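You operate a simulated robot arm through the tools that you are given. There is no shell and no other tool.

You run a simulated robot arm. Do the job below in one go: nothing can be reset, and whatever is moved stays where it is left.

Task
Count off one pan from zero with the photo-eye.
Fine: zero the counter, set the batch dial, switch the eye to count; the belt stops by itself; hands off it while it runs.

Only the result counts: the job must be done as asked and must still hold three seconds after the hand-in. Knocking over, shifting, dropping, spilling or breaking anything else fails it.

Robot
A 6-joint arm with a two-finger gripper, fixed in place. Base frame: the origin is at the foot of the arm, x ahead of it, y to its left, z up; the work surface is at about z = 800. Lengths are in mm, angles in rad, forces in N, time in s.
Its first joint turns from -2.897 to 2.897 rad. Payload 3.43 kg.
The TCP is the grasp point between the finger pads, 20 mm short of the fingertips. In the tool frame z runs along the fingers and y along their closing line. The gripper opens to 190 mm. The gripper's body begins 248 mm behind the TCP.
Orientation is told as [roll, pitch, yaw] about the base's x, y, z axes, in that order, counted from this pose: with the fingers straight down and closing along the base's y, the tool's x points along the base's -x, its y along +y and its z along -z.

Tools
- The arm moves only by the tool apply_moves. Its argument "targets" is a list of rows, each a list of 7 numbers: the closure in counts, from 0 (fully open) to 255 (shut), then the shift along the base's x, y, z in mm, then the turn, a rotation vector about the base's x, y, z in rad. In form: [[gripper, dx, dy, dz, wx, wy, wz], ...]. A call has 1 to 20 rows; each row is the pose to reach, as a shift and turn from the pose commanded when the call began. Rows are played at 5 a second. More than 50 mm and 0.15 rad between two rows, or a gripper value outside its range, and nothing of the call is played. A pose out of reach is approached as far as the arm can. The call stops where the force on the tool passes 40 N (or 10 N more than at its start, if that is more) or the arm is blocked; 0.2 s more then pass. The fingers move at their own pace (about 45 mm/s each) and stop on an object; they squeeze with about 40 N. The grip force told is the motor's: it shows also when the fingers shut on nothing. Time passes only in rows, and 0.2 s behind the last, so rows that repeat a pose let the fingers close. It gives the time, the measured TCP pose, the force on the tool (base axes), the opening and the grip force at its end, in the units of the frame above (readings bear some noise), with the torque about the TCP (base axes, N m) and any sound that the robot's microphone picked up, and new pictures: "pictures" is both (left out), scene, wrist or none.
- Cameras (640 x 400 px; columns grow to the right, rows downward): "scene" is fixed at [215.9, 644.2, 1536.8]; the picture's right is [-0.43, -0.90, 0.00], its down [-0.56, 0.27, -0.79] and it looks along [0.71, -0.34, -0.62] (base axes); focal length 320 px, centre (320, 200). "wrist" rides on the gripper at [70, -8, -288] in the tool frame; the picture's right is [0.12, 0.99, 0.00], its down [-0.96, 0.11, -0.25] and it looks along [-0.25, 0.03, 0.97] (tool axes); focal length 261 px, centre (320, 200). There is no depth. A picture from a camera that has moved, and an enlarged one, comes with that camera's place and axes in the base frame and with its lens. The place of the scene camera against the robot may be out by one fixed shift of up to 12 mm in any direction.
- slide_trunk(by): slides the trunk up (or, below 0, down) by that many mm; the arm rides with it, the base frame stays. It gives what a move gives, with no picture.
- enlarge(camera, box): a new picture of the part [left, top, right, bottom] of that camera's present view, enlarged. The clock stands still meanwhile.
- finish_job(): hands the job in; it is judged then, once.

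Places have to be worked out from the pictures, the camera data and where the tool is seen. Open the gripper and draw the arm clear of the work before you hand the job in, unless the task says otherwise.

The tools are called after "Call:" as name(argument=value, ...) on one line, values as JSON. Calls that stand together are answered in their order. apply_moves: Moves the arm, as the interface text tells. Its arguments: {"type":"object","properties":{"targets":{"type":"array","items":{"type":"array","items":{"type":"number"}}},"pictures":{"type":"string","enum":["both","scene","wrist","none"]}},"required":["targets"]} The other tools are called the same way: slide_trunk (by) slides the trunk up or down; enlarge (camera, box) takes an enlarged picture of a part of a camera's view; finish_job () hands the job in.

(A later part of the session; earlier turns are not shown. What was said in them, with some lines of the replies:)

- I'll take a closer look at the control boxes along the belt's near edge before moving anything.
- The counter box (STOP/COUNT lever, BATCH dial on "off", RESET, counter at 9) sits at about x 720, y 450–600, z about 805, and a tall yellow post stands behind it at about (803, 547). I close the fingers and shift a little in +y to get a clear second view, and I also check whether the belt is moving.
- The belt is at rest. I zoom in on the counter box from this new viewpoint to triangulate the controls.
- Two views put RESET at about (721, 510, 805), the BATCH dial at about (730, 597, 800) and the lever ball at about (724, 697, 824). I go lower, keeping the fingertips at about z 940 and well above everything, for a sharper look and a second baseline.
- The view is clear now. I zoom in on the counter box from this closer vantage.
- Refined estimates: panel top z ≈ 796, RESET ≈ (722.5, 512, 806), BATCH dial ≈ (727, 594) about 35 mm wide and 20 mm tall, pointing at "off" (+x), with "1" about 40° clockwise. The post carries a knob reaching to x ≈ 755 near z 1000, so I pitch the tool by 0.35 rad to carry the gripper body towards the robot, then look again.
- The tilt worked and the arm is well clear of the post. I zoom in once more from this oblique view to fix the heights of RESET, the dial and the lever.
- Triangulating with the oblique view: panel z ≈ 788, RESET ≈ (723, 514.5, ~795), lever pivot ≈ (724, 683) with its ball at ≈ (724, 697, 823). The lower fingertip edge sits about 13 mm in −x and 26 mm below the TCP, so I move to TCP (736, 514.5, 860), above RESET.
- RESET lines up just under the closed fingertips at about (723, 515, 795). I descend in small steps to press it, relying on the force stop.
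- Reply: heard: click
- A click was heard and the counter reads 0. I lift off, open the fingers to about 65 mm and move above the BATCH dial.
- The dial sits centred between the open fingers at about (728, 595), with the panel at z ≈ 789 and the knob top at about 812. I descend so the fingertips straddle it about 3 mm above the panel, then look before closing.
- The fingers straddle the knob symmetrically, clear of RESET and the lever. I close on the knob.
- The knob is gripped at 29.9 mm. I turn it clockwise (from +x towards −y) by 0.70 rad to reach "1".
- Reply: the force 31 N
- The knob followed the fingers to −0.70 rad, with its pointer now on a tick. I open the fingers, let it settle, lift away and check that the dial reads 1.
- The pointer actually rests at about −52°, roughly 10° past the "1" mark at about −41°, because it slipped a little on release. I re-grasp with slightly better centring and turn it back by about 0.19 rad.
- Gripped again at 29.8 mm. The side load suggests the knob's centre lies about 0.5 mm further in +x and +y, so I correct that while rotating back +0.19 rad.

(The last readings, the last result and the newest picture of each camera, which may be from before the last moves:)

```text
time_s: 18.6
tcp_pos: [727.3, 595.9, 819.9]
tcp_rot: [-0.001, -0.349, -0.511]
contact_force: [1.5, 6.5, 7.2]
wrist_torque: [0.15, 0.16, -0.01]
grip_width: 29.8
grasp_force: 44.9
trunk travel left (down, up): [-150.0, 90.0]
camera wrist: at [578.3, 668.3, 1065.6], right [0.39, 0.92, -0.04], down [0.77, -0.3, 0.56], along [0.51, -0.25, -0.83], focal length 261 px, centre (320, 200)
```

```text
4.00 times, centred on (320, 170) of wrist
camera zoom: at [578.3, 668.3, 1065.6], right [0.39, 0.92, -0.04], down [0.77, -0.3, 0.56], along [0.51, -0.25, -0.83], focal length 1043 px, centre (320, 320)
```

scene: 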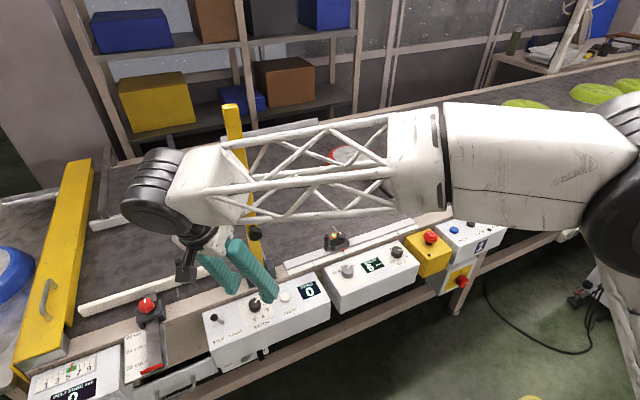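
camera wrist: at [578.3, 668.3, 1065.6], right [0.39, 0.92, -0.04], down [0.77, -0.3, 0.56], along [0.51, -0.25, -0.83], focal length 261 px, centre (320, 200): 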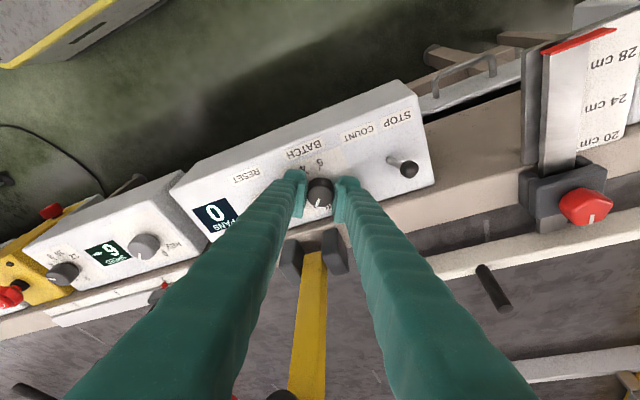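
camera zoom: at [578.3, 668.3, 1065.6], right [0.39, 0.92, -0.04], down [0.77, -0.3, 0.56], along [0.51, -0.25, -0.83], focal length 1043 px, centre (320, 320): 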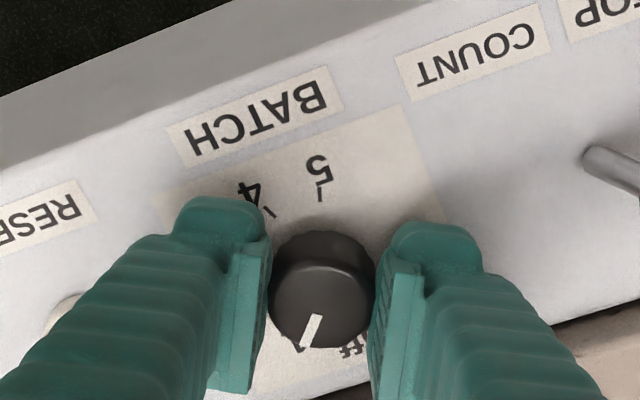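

The pointer now lines up with the "1" tick and the load is low. I open the fingers and lift to verify.

Call:
apply_moves(targets=[[210, 0, 0, 0, 0, 0, 0], [168, 0, 0, 0, 0, 0, 0], [168, 0, 0, 0, 0, 0, 0], [168, 0, 0, 0, 0, 0, 0], [168, 0, 0, 20, 0, 0, 0], [168, 0, 0, 42, 0, 0, 0], [168, 0, 0, 65, 0, 0, 0], [168, 0, 0, 65, 0, 0, 0]], pictures="both")

Call:
enlarge(camera="wrist", box=[240, 110, 400, 210])

Call:
enlarge(camera="scene", box=[200, 260, 310, 329])

```text
time_s: 20.4
tcp_pos: [728.2, 595.2, 883.9]
tcp_rot: [0.0, -0.352, -0.511]
contact_force: [-0.3, 0.1, -0.4]
wrist_torque: [0.04, -0.01, -0.01]
grip_width: 64.7
grasp_force: 0.1
trunk travel left (down, up): [-150.0, 90.0]
camera wrist: at [578.8, 667.5, 1130.6], right [0.39, 0.92, -0.04], down [0.77, -0.3, 0.56], along [0.51, -0.25, -0.83], focal length 261 px, centre (320, 200)
```

scene: 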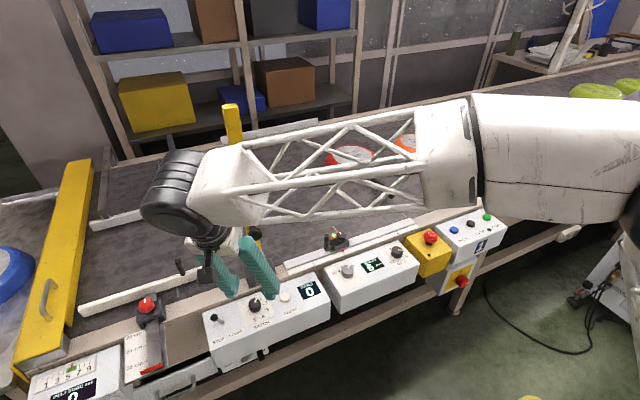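
wrist: 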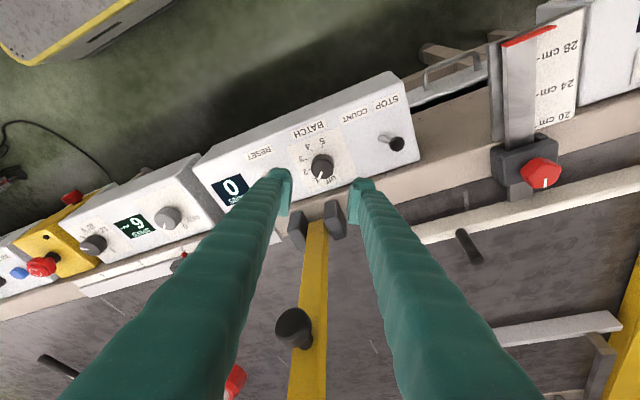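

```text
4.00 times, centred on (320, 160) of wrist
camera zoom: at [578.8, 667.5, 1130.6], right [0.39, 0.92, -0.04], down [0.77, -0.3, 0.56], along [0.51, -0.25, -0.83], focal length 1043 px, centre (320, 360)
```

zoom: 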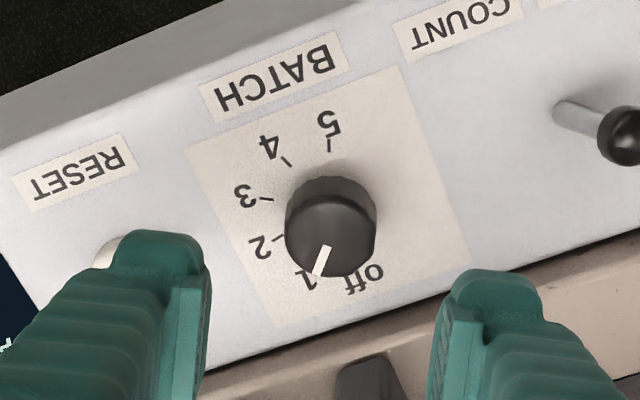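

```text
5.80 times, centred on (255, 294) of scene
camera zoom: at [215.9, 644.2, 1536.8], right [-0.43, -0.9, 0.0], down [-0.56, 0.27, -0.79], along [0.71, -0.34, -0.62], focal length 1854 px, centre (697, -348)
```

zoom: 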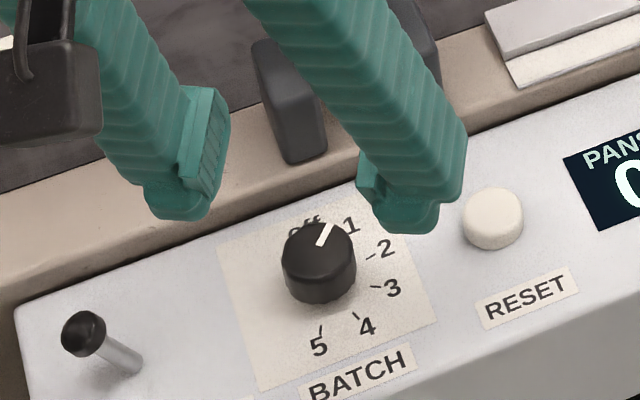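

The dial now reads 1, measured at about −43° against the "1" mark at about −41°. Next I untwist the yaw, narrow the fingers to about 42 mm and move above the lever ball at about (724, 697, 823).

Call:
apply_moves(targets=[[199, -1, 25, 0, 0, 0, 0.12], [199, -3, 50, 0, 0, 0, 0.25], [199, -4, 75, 0, 0, 0, 0.38], [199, -6, 102, 0, 0, 0, 0.511], [199, -6, 102, 0, 0, 0, 0.511]], pictures="both")

Call:
enlarge(camera="wrist", box=[240, 110, 400, 210])

Call:
enlarge(camera="scene", box=[150, 260, 310, 360])

```text
time_s: 21.6
tcp_pos: [722.6, 696.4, 885.9]
tcp_rot: [-0.001, -0.352, 0.001]
contact_force: [-0.1, -0.9, -0.3]
wrist_torque: [-0.02, -0.03, 0.03]
grip_width: 41.6
grasp_force: 0.0
trunk travel left (down, up): [-150.0, 90.0]
camera wrist: at [557.3, 687.8, 1130.6], right [-0.11, 0.99, -0.04], down [0.82, 0.12, 0.56], along [0.56, 0.03, -0.83], focal length 261 px, centre (320, 200)
```

scene: 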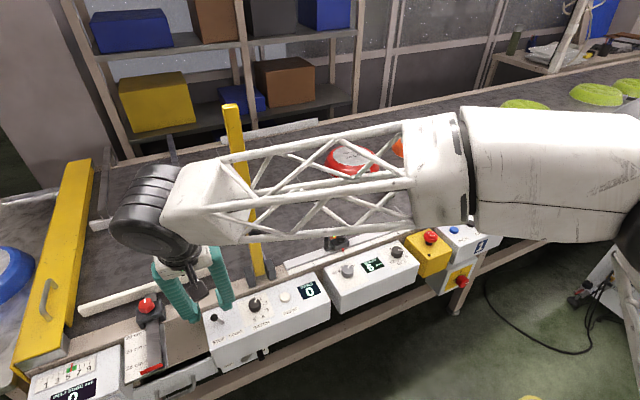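
wrist: 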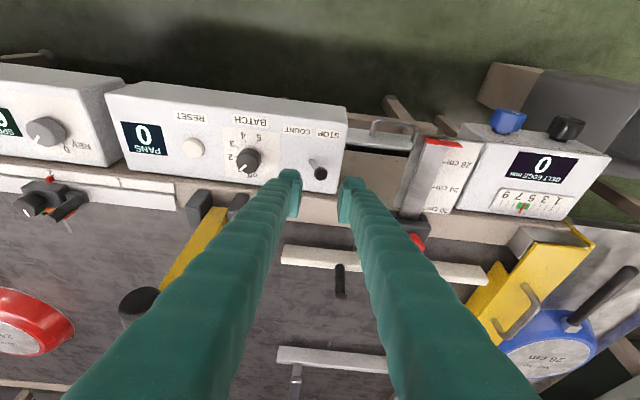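

```text
4.00 times, centred on (320, 160) of wrist
camera zoom: at [557.3, 687.8, 1130.6], right [-0.11, 0.99, -0.04], down [0.82, 0.12, 0.56], along [0.56, 0.03, -0.83], focal length 1043 px, centre (320, 360)
```

zoom: 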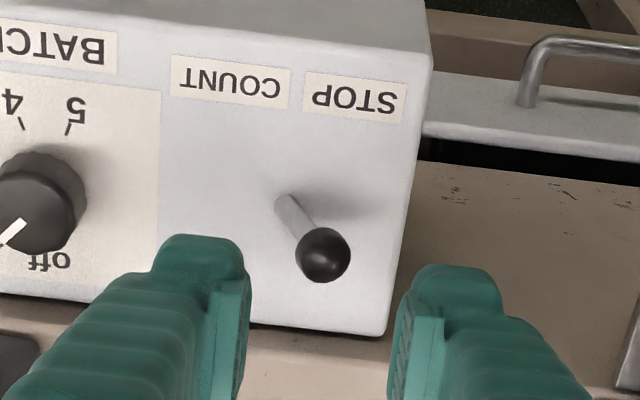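

```text
4.00 times, centred on (230, 310) of scene
camera zoom: at [215.9, 644.2, 1536.8], right [-0.43, -0.9, 0.0], down [-0.56, 0.27, -0.79], along [0.71, -0.34, -0.62], focal length 1279 px, centre (680, -240)
```

zoom: 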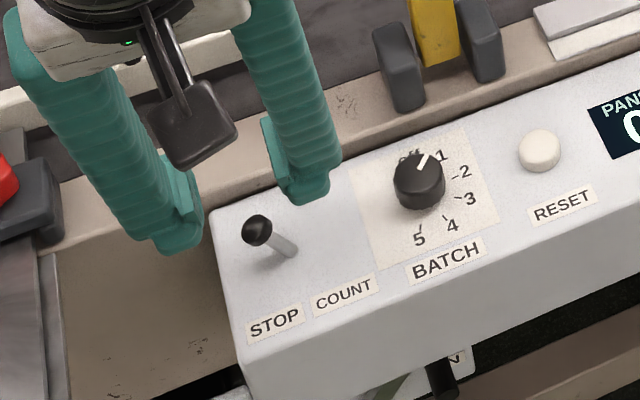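

The ball at about (724.5, 695, 823) is between the fingers, on the STOP side. I descend so the fingers straddle it, with the tips at about z 807, above the panel.

Call:
apply_moves(targets=[[199, 0, -1, -18, 0, 0, 0], [199, 0, -1, -34, 0, 0, 0], [199, 0, -1, -44, 0, 0, 0], [199, 0, -1, -51, 0, 0, 0], [199, 0, -1, -51, 0, 0, 0]], pictures="wrist")

Call:
enlarge(camera="wrist", box=[240, 110, 400, 210])

Call:
enlarge(camera="scene", box=[150, 260, 310, 360])

```text
time_s: 22.8
tcp_pos: [721.5, 694.8, 832.5]
tcp_rot: [0.001, -0.35, 0.002]
contact_force: [0.2, 0.3, -0.3]
wrist_torque: [-0.03, 0.01, -0.02]
grip_width: 41.8
grasp_force: 0.0
trunk travel left (down, up): [-150.0, 90.0]
camera wrist: at [556.8, 686.9, 1078.9], right [-0.11, 0.99, -0.04], down [0.82, 0.12, 0.56], along [0.56, 0.03, -0.83], focal length 261 px, centre (320, 200)
```

wrist: 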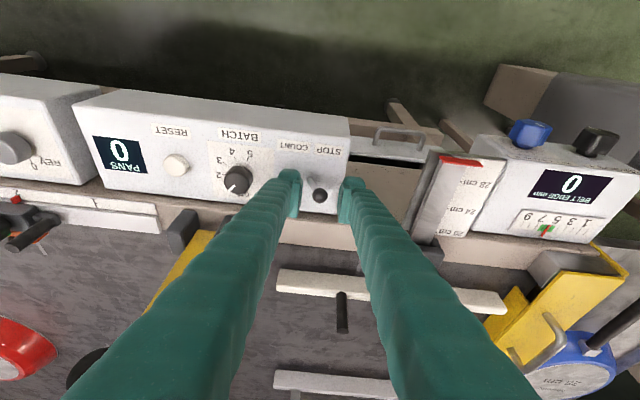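

```text
4.00 times, centred on (320, 160) of wrist
camera zoom: at [556.8, 686.9, 1078.9], right [-0.11, 0.99, -0.04], down [0.82, 0.12, 0.56], along [0.56, 0.03, -0.83], focal length 1043 px, centre (320, 360)
```

zoom: 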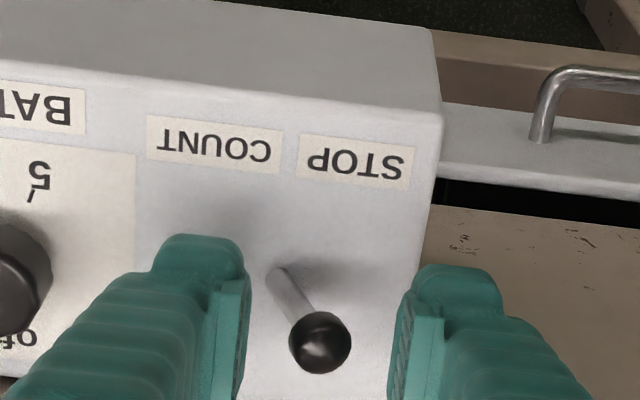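

```text
4.00 times, centred on (230, 310) of scene
camera zoom: at [215.9, 644.2, 1536.8], right [-0.43, -0.9, 0.0], down [-0.56, 0.27, -0.79], along [0.71, -0.34, -0.62], focal length 1279 px, centre (680, -240)
```

zoom: 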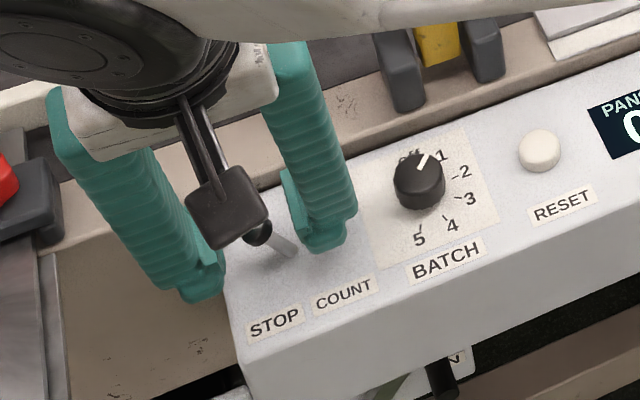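

The ball is between the fingers with clearance all round. I sweep −y so the +y finger pushes the lever over to COUNT, then back off slightly and lift clear in the same call.

Call:
apply_moves(targets=[[199, 0, -8, 0, 0, 0, 0], [199, 0, -13, 0, 0, 0, 0], [199, 0, -18, 0, 0, 0, 0], [199, 0, -23, 0, 0, 0, 0], [199, 0, -28, 0, 0, 0, 0], [199, 0, -32, 0, 0, 0, 0], [199, 0, -35, 0, 0, 0, 0], [199, 0, -30, 0, 0, 0, 0], [199, 0, -28, 20, 0, 0, 0], [199, 0, -28, 45, 0, 0, 0], [199, 0, -28, 75, 0, 0, 0]], pictures="both")

Call:
enlarge(camera="scene", box=[180, 260, 340, 360])

Call:
enlarge(camera="wrist", box=[100, 100, 420, 300])

```text
time_s: 25.2
tcp_pos: [722.2, 667.2, 907.5]
tcp_rot: [0.0, -0.349, 0.001]
contact_force: [0.3, 1.1, -0.5]
wrist_torque: [-0.03, 0.01, 0.0]
grip_width: 42.3
grasp_force: 0.0
trunk travel left (down, up): [-150.0, 90.0]
camera wrist: at [556.3, 659.0, 1153.5], right [-0.11, 0.99, -0.04], down [0.82, 0.12, 0.56], along [0.56, 0.03, -0.83], focal length 261 px, centre (320, 200)
```

scene: 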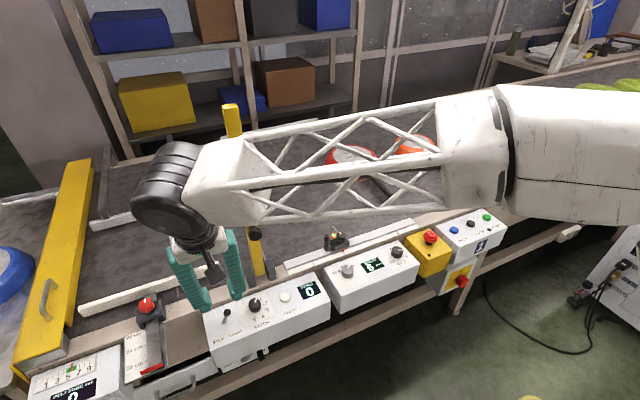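
wrist: 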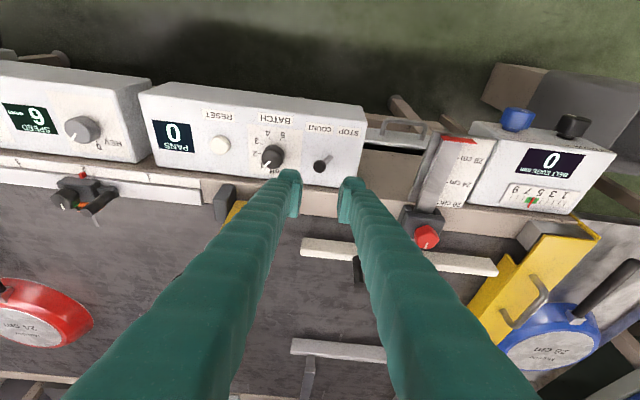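

```text
4.00 times, centred on (260, 310) of scene
camera zoom: at [215.9, 644.2, 1536.8], right [-0.43, -0.9, 0.0], down [-0.56, 0.27, -0.79], along [0.71, -0.34, -0.62], focal length 1279 px, centre (560, -240)
```

zoom: 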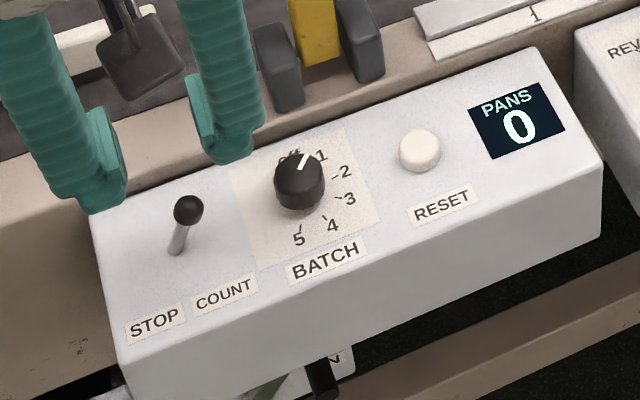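

```text
2.00 times, centred on (260, 200) of wrist
camera zoom: at [556.3, 659.0, 1153.5], right [-0.11, 0.99, -0.04], down [0.82, 0.12, 0.56], along [0.56, 0.03, -0.83], focal length 521 px, centre (440, 200)
```

zoom: 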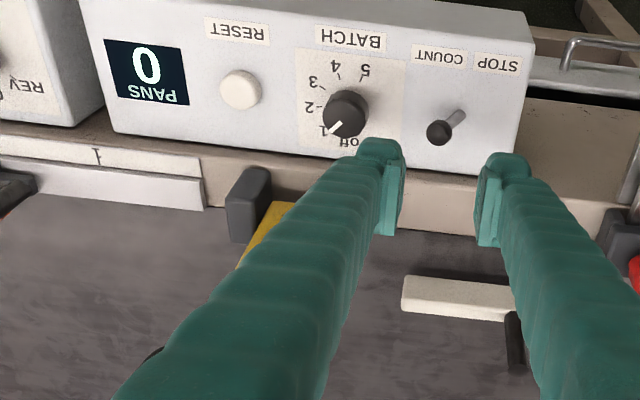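

The lever is now on COUNT, the dial on 1 and the counter at 0, but the belt does not seem to move by itself. I check the drive controls and the eye before starting the belt.

Call:
enlarge(camera="scene", box=[390, 195, 518, 300])

Call:
enlarge(camera="scene", box=[300, 215, 428, 295])

```text
3.81 times, centred on (454, 248) of scene
camera zoom: at [215.9, 644.2, 1536.8], right [-0.43, -0.9, 0.0], down [-0.56, 0.27, -0.79], along [0.71, -0.34, -0.62], focal length 1218 px, centre (-190, 19)
```

zoom: 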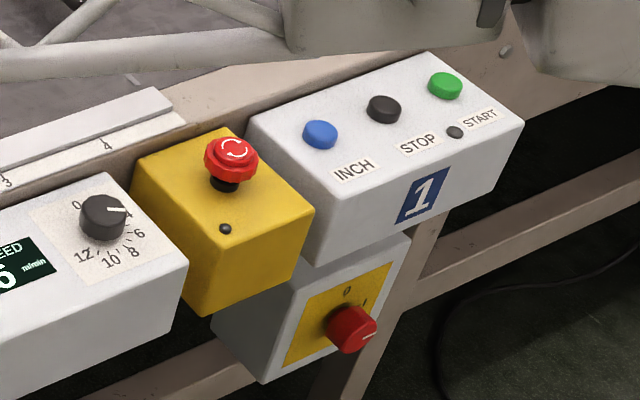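

```text
5.00 times, centred on (364, 255) of scene
camera zoom: at [215.9, 644.2, 1536.8], right [-0.43, -0.9, 0.0], down [-0.56, 0.27, -0.79], along [0.71, -0.34, -0.62], focal length 1599 px, centre (100, -75)
```

zoom: 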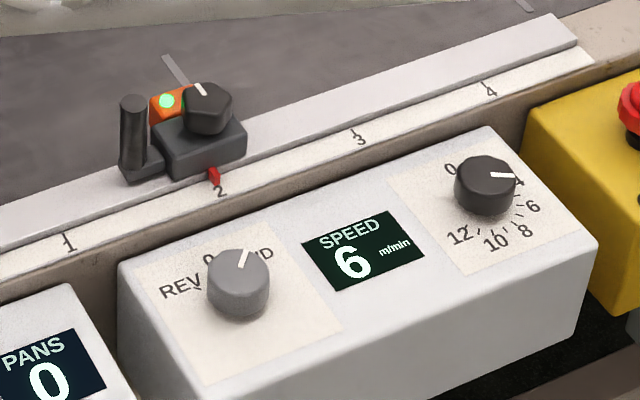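

The drive is on (FWD, 6 m/min, main switch on, E-stop out) and the eye's LED is green, so the belt needs the green START button at about (726, −236, 795). I close the fingers and travel −y along x ≈ 722, well above the boxes, in two legs.

Call:
apply_moves(targets=[[255, 0, -20, 15, 0, 0, 0], [255, 0, -60, 25, 0, 0, 0], [255, 0, -107, 25, 0, 0, 0], [255, 0, -154, 25, 0, 0, 0], [255, 0, -201, 25, 0, 0, 0], [255, 0, -248, 25, 0, 0, 0], [255, 0, -295, 25, 0, 0, 0], [255, 0, -342, 25, 0, 0, 0], [255, 0, -389, 25, 0, 0, 0], [255, 0, -436, 25, 0, 0, 0], [255, 0, -467, 25, 0, 0, 0]], pictures="both")

```text
time_s: 27.6
tcp_pos: [720.3, 202.6, 932.2]
tcp_rot: [0.001, -0.351, 0.001]
contact_force: [0.7, 0.5, -0.4]
wrist_torque: [-0.08, 0.0, -0.05]
grip_width: 0.1
grasp_force: 34.2
trunk travel left (down, up): [-150.0, 90.0]
camera wrist: at [555.3, 193.4, 1177.5], right [-0.11, 0.99, -0.04], down [0.82, 0.12, 0.56], along [0.56, 0.03, -0.83], focal length 261 px, centre (320, 200)
```

scene: 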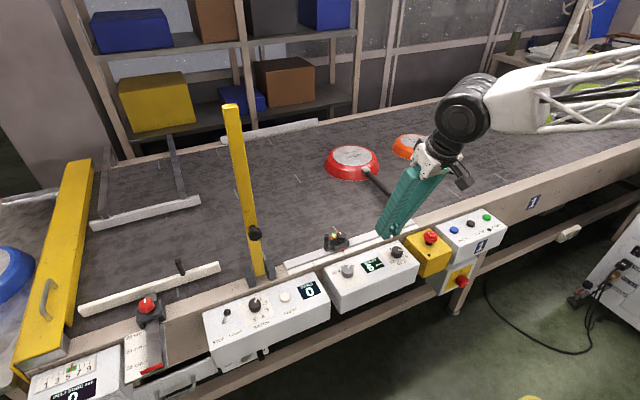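
wrist: 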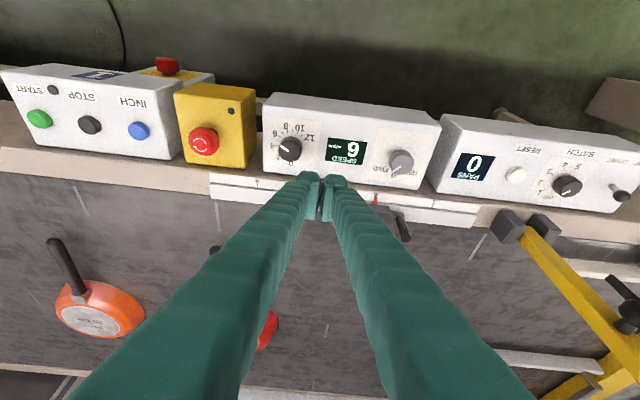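

The belt is still at rest, and this view again puts START at about (726, −235.5). I continue to above it.

Call:
apply_moves(targets=[[255, 2, -47, 0, 0, 0, 0], [255, 4, -94, 0, 0, 0, 0], [255, 6, -141, 0, 0, 0, 0], [255, 8, -188, 0, 0, 0, 0], [255, 10, -235, 0, 0, 0, 0], [255, 12, -282, 0, 0, 0, 0], [255, 14, -329, 0, 0, 0, 0], [255, 16, -376, 0, 0, 0, 0], [255, 18, -415, -20, 0, 0, 0], [255, 18.5, -438, -45, 0, 0, 0], [255, 18.5, -438, -70, 0, 0, 0], [255, 18.5, -438, -70, 0, 0, 0]], pictures="both")

Call:
enlarge(camera="wrist", box=[240, 120, 400, 220])

Call:
enlarge(camera="scene", box=[420, 180, 532, 250])

```text
time_s: 30.2
tcp_pos: [737.8, -237.9, 861.0]
tcp_rot: [-0.001, -0.351, 0.001]
contact_force: [0.3, -0.2, -0.2]
wrist_torque: [0.03, 0.03, -0.02]
grip_width: 0.0
grasp_force: 34.7
trunk travel left (down, up): [-150.0, 90.0]
camera wrist: at [572.2, -245.6, 1107.5], right [-0.11, 0.99, -0.04], down [0.82, 0.12, 0.56], along [0.56, 0.03, -0.83], focal length 261 px, centre (320, 200)
```

scene: 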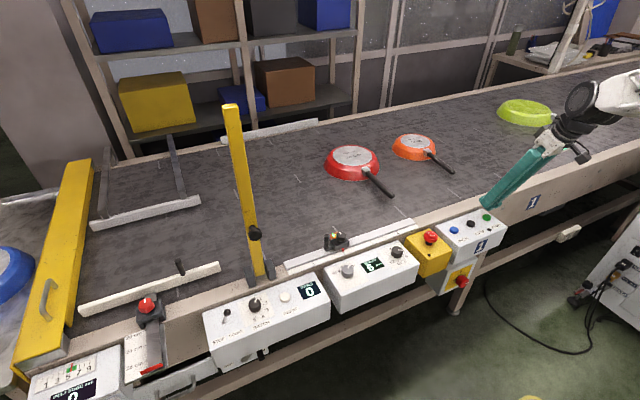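
wrist: 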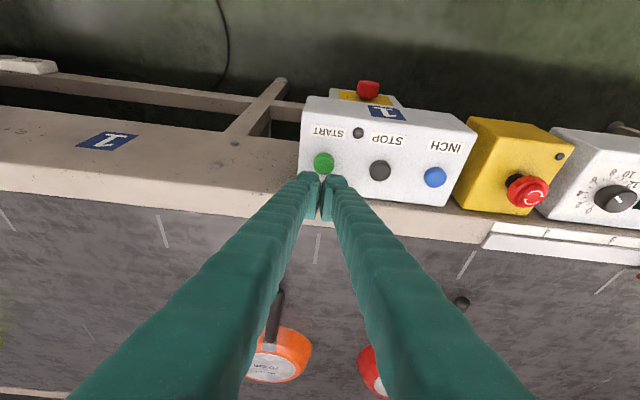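

```text
4.00 times, centred on (320, 170) of wrist
camera zoom: at [572.2, -245.6, 1107.5], right [-0.11, 0.99, -0.04], down [0.82, 0.12, 0.56], along [0.56, 0.03, -0.83], focal length 1043 px, centre (320, 320)
```

zoom: 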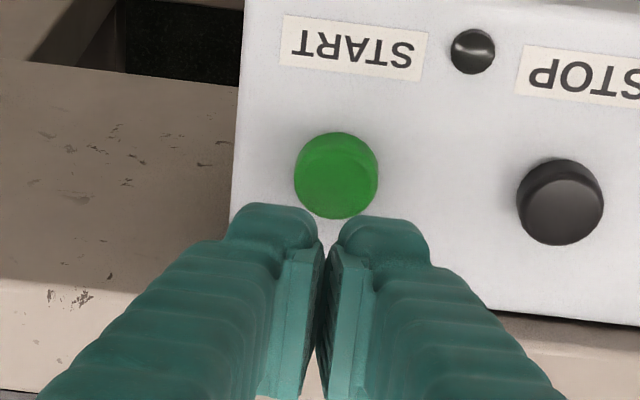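

```text
5.71 times, centred on (476, 215) of scene
camera zoom: at [215.9, 644.2, 1536.8], right [-0.43, -0.9, 0.0], down [-0.56, 0.27, -0.79], along [0.71, -0.34, -0.62], focal length 1827 px, centre (-571, 114)
```

zoom: 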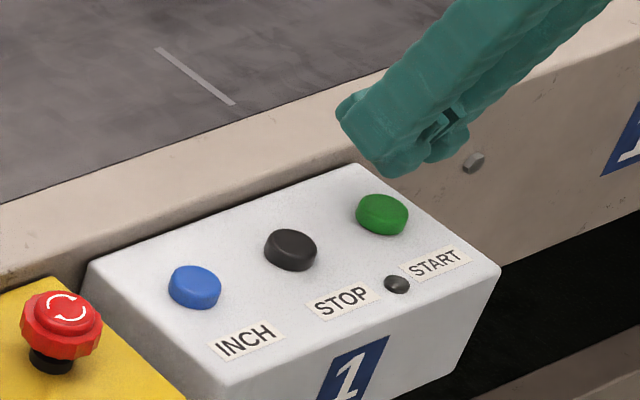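

Above START at about (727, −235.5, 797). Before pressing it, I confirm the counter box state with the arm out of the way.

Call:
enlarge(camera="scene", box=[200, 265, 328, 345])

Call:
enlarge(camera="scene", box=[235, 285, 275, 310])

```text
5.00 times, centred on (264, 305) of scene
camera zoom: at [215.9, 644.2, 1536.8], right [-0.43, -0.9, 0.0], down [-0.56, 0.27, -0.79], along [0.71, -0.34, -0.62], focal length 1599 px, centre (600, -325)
```

zoom: 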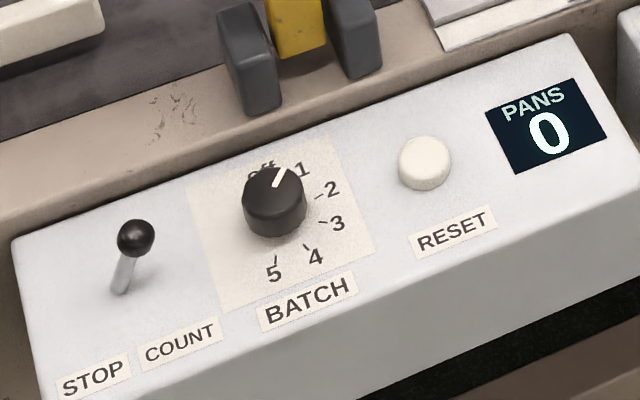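

```text
16.00 times, centred on (255, 298) of scene
camera zoom: at [215.9, 644.2, 1536.8], right [-0.43, -0.9, 0.0], down [-0.56, 0.27, -0.79], along [0.71, -0.34, -0.62], focal length 5116 px, centre (1360, -1360)
```

zoom: 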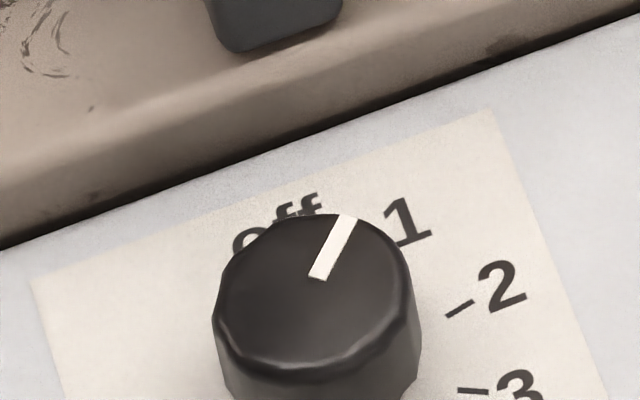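

Confirmed: counter 0, dial pointer at about −40° on "1", lever on COUNT. I press START in small steps, then lift straight off in the same call.

Call:
apply_moves(targets=[[255, 0.5, 2, -18, 0, 0, 0], [255, 0.5, 2, -30, 0, 0, 0], [255, 0.5, 2, -36, 0, 0, 0], [255, 0.5, 2, -39, 0, 0, 0], [255, 0.5, 2, -41, 0, 0, 0], [255, 0.5, 2, -43, 0, 0, 0], [255, 0.5, 2, -25, 0, 0, 0], [255, 0.5, 2, 10, 0, 0, 0], [255, 0, 2, 50, 0, 0, 0]], pictures="both")

```text
time_s: 32.2
tcp_pos: [739.2, -235.9, 910.9]
tcp_rot: [0.002, -0.349, 0.001]
contact_force: [0.7, -0.5, 0.2]
wrist_torque: [0.08, 0.1, -0.01]
grip_width: 0.2
grasp_force: 34.2
trunk travel left (down, up): [-150.0, 90.0]
heard: click
camera wrist: at [574.4, -245.1, 1157.6], right [-0.11, 0.99, -0.04], down [0.82, 0.12, 0.56], along [0.56, 0.03, -0.83], focal length 261 px, centre (320, 200)
```

scene: 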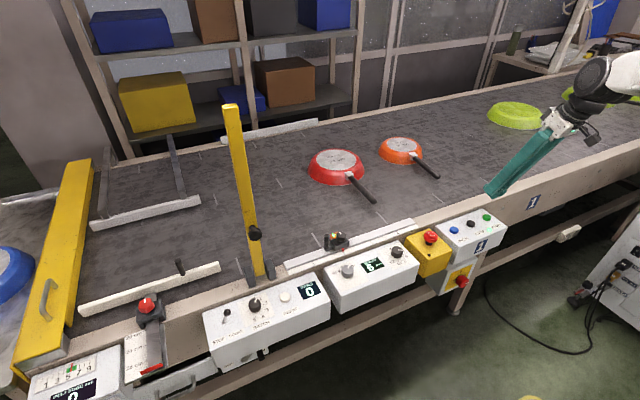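
wrist: 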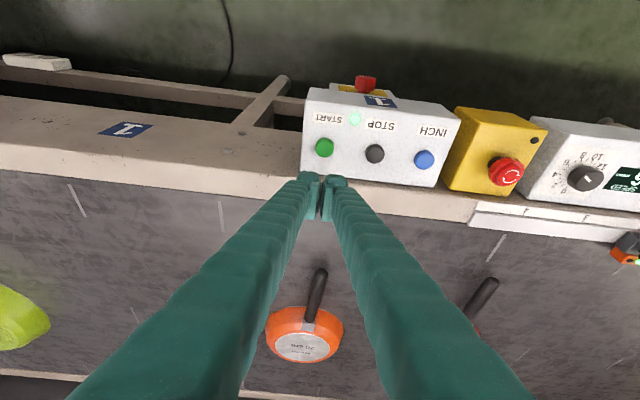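

Click heard: the run lamp is lit and the pans are moving towards the eye. I stay clear, draw the hand back a little and let the belt run.

Call:
apply_moves(targets=[[255, -30, 0, 10, 0, 0, 0], [255, -60, 0, 20, 0, 0, 0], [255, -60, 0, 20, 0, 0, 0], [255, -60, 0, 20, 0, 0, 0], [255, -60, 0, 20, 0, 0, 0], [255, -60, 0, 20, 0, 0, 0], [255, -60, 0, 20, 0, 0, 0], [255, -60, 0, 20, 0, 0, 0], [255, -60, 0, 20, 0, 0, 0], [255, -60, 0, 20, 0, 0, 0]], pictures="scene")

Call:
enlarge(camera="scene", box=[200, 200, 440, 350])

```text
time_s: 34.4
tcp_pos: [680.8, -236.0, 931.2]
tcp_rot: [0.001, -0.348, 0.0]
contact_force: [0.5, 0.1, -0.8]
wrist_torque: [0.02, 0.02, 0.04]
grip_width: 0.3
grasp_force: 34.2
trunk travel left (down, up): [-150.0, 90.0]
```

scene: 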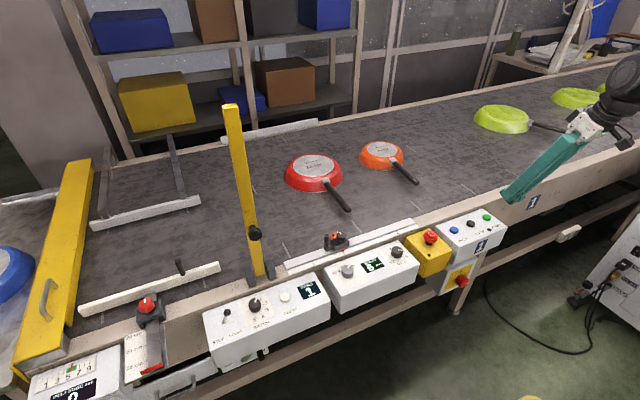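

```text
2.67 times, centred on (320, 275) of scene
camera zoom: at [215.9, 644.2, 1536.8], right [-0.43, -0.9, 0.0], down [-0.56, 0.27, -0.79], along [0.71, -0.34, -0.62], focal length 853 px, centre (320, 0)
```

zoom: 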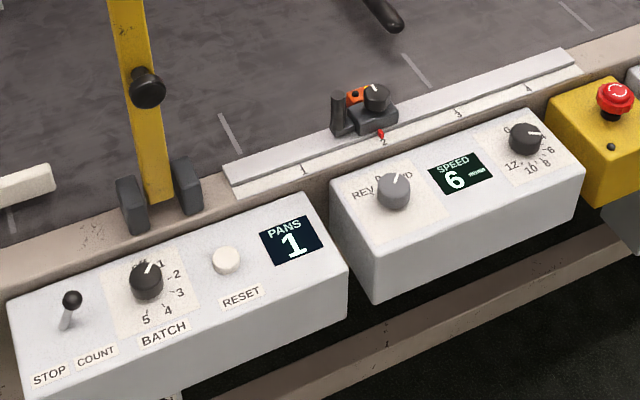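

The counter reads 1 and the eye is seeing the pan. I wait without touching anything and check that the belt has stopped.

Call:
apply_moves(targets=[[255, 0, 0, 0, 0, 0, 0], [255, 0, 0, 0, 0, 0, 0], [255, 0, 0, 0, 0, 0, 0], [255, 0, 0, 0, 0, 0, 0], [255, 0, 0, 0, 0, 0, 0], [255, 0, 0, 0, 0, 0, 0], [255, 0, 0, 0, 0, 0, 0], [255, 0, 0, 0, 0, 0, 0], [255, 0, 0, 0, 0, 0, 0], [255, 0, 0, 0, 0, 0, 0]], pictures="both")

Call:
enlarge(camera="scene", box=[200, 200, 440, 350])

Call:
enlarge(camera="scene", box=[400, 190, 528, 270])

```text
time_s: 36.6
tcp_pos: [679.9, -236.4, 930.4]
tcp_rot: [0.0, -0.348, 0.0]
contact_force: [-0.6, -0.9, 0.4]
wrist_torque: [0.01, -0.03, 0.03]
grip_width: 0.0
grasp_force: 34.3
trunk travel left (down, up): [-150.0, 90.0]
camera wrist: at [514.5, -245.3, 1176.5], right [-0.11, 0.99, -0.04], down [0.82, 0.12, 0.56], along [0.56, 0.03, -0.83], focal length 261 px, centre (320, 200)
```

scene: 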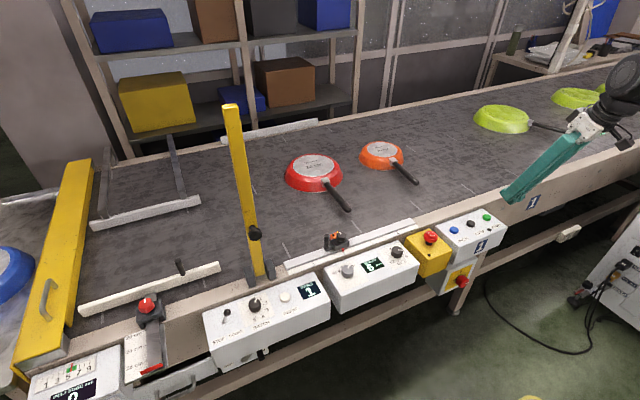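
wrist: 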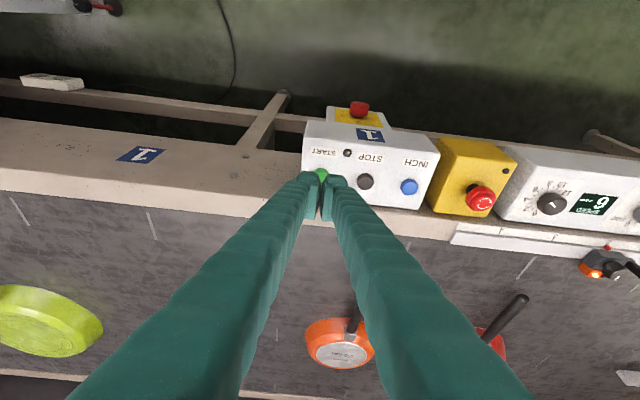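

```text
2.67 times, centred on (320, 275) of scene
camera zoom: at [215.9, 644.2, 1536.8], right [-0.43, -0.9, 0.0], down [-0.56, 0.27, -0.79], along [0.71, -0.34, -0.62], focal length 853 px, centre (320, 0)
```

zoom: 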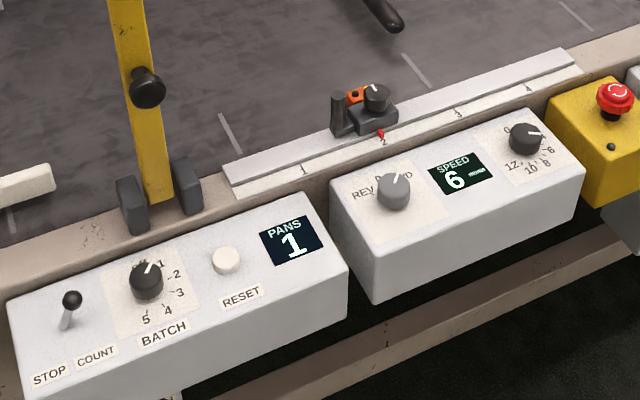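

```text
5.00 times, centred on (464, 230) of scene
camera zoom: at [215.9, 644.2, 1536.8], right [-0.43, -0.9, 0.0], down [-0.56, 0.27, -0.79], along [0.71, -0.34, -0.62], focal length 1599 px, centre (-400, 50)
```

zoom: 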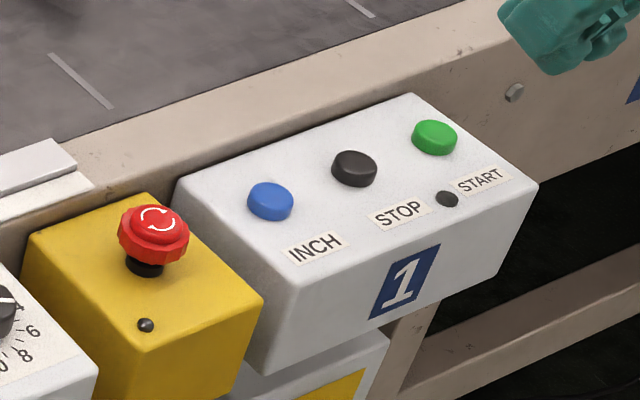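

The belt has stopped by itself: pans are unmoved over 2 s, the run lamp is off and the counter holds 1. I raise and draw the arm back, then open the gripper.

Call:
apply_moves(targets=[[255, -20, 0, 35, 0, 0, 0], [255, -40, 0, 70, 0, 0, 0], [255, -60, 0, 105, 0, 0, 0], [128, -80, 0, 140, 0, 0, 0], [0, -80, 0, 150, 0, 0, 0], [0, -80, 0, 150, 0, 0, 0], [0, -80, 0, 150, 0, 0, 0], [0, -80, 0, 150, 0, 0, 0], [0, -80, 0, 150, 0, 0, 0], [0, -80, 0, 150, 0, 0, 0], [0, -80, 0, 150, 0, 0, 0], [0, -80, 0, 150, 0, 0, 0], [0, -80, 0, 150, 0, 0, 0], [0, -80, 0, 150, 0, 0, 0]], pictures="both")

Call:
enlarge(camera="scene", box=[200, 130, 440, 350])

```text
time_s: 39.6
tcp_pos: [600.5, -236.9, 1082.0]
tcp_rot: [0.0, -0.35, -0.001]
contact_force: [0.2, 0.2, -0.5]
wrist_torque: [-0.01, 0.03, 0.02]
grip_width: 190.1
grasp_force: 0.0
trunk travel left (down, up): [-150.0, 90.0]
camera wrist: at [434.1, -244.7, 1327.9], right [-0.11, 0.99, -0.04], down [0.82, 0.12, 0.56], along [0.56, 0.03, -0.83], focal length 261 px, centre (320, 200)
```

scene: 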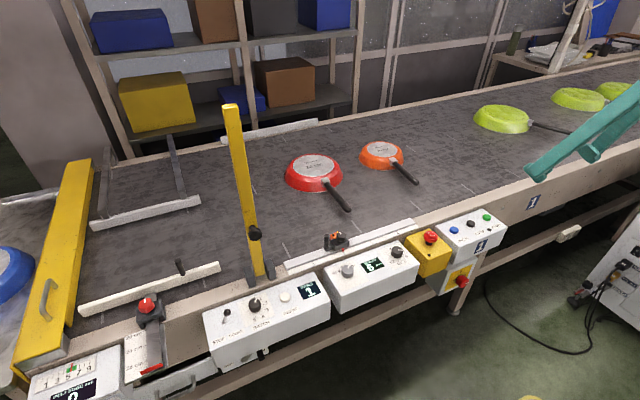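
wrist: 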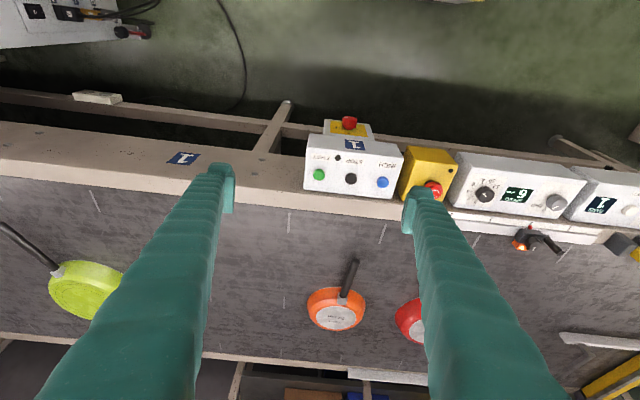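

```text
1.82 times, centred on (320, 240) of scene
camera zoom: at [215.9, 644.2, 1536.8], right [-0.43, -0.9, 0.0], down [-0.56, 0.27, -0.79], along [0.71, -0.34, -0.62], focal length 581 px, centre (320, 127)
```

zoom: 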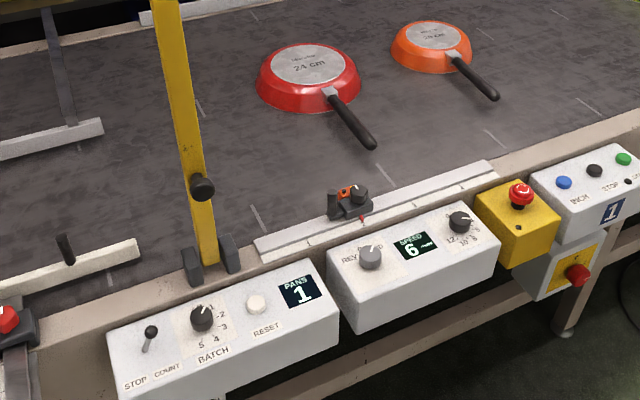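

The counter reads 1, the batch dial is on 1, the lever is on COUNT and the belt is at rest. The arm is clear with the gripper open, so I hand the job in.

Call:
finish_job()

```text
The job is handed in.
```

The photo-eye counted one pan from zero, and the belt then stopped by itself. I handed the job in with the counter at 1; the hand-in returned no verdict.

- **Zero:** I pressed RESET, and the counter went from 9 to 0.
- **Batch dial:** I turned it from "off" to 1. On the first release it slipped about 10° past the mark, so I re-gripped it and set it back onto 1.
- **Eye to count:** I pushed the lever from STOP to COUNT. The belt did not start on its own, so I pressed the green START button once, which your instructions didn't mention.
- **Run:** The red pan reached the eye and the counter went to 1. The belt stopped and the run lamp went out. I touched nothing while it ran; pictures taken over the next few seconds showed the pans still and the counter at 1.

The arm is drawn back with the gripper open. I saw nothing else knocked or shifted.
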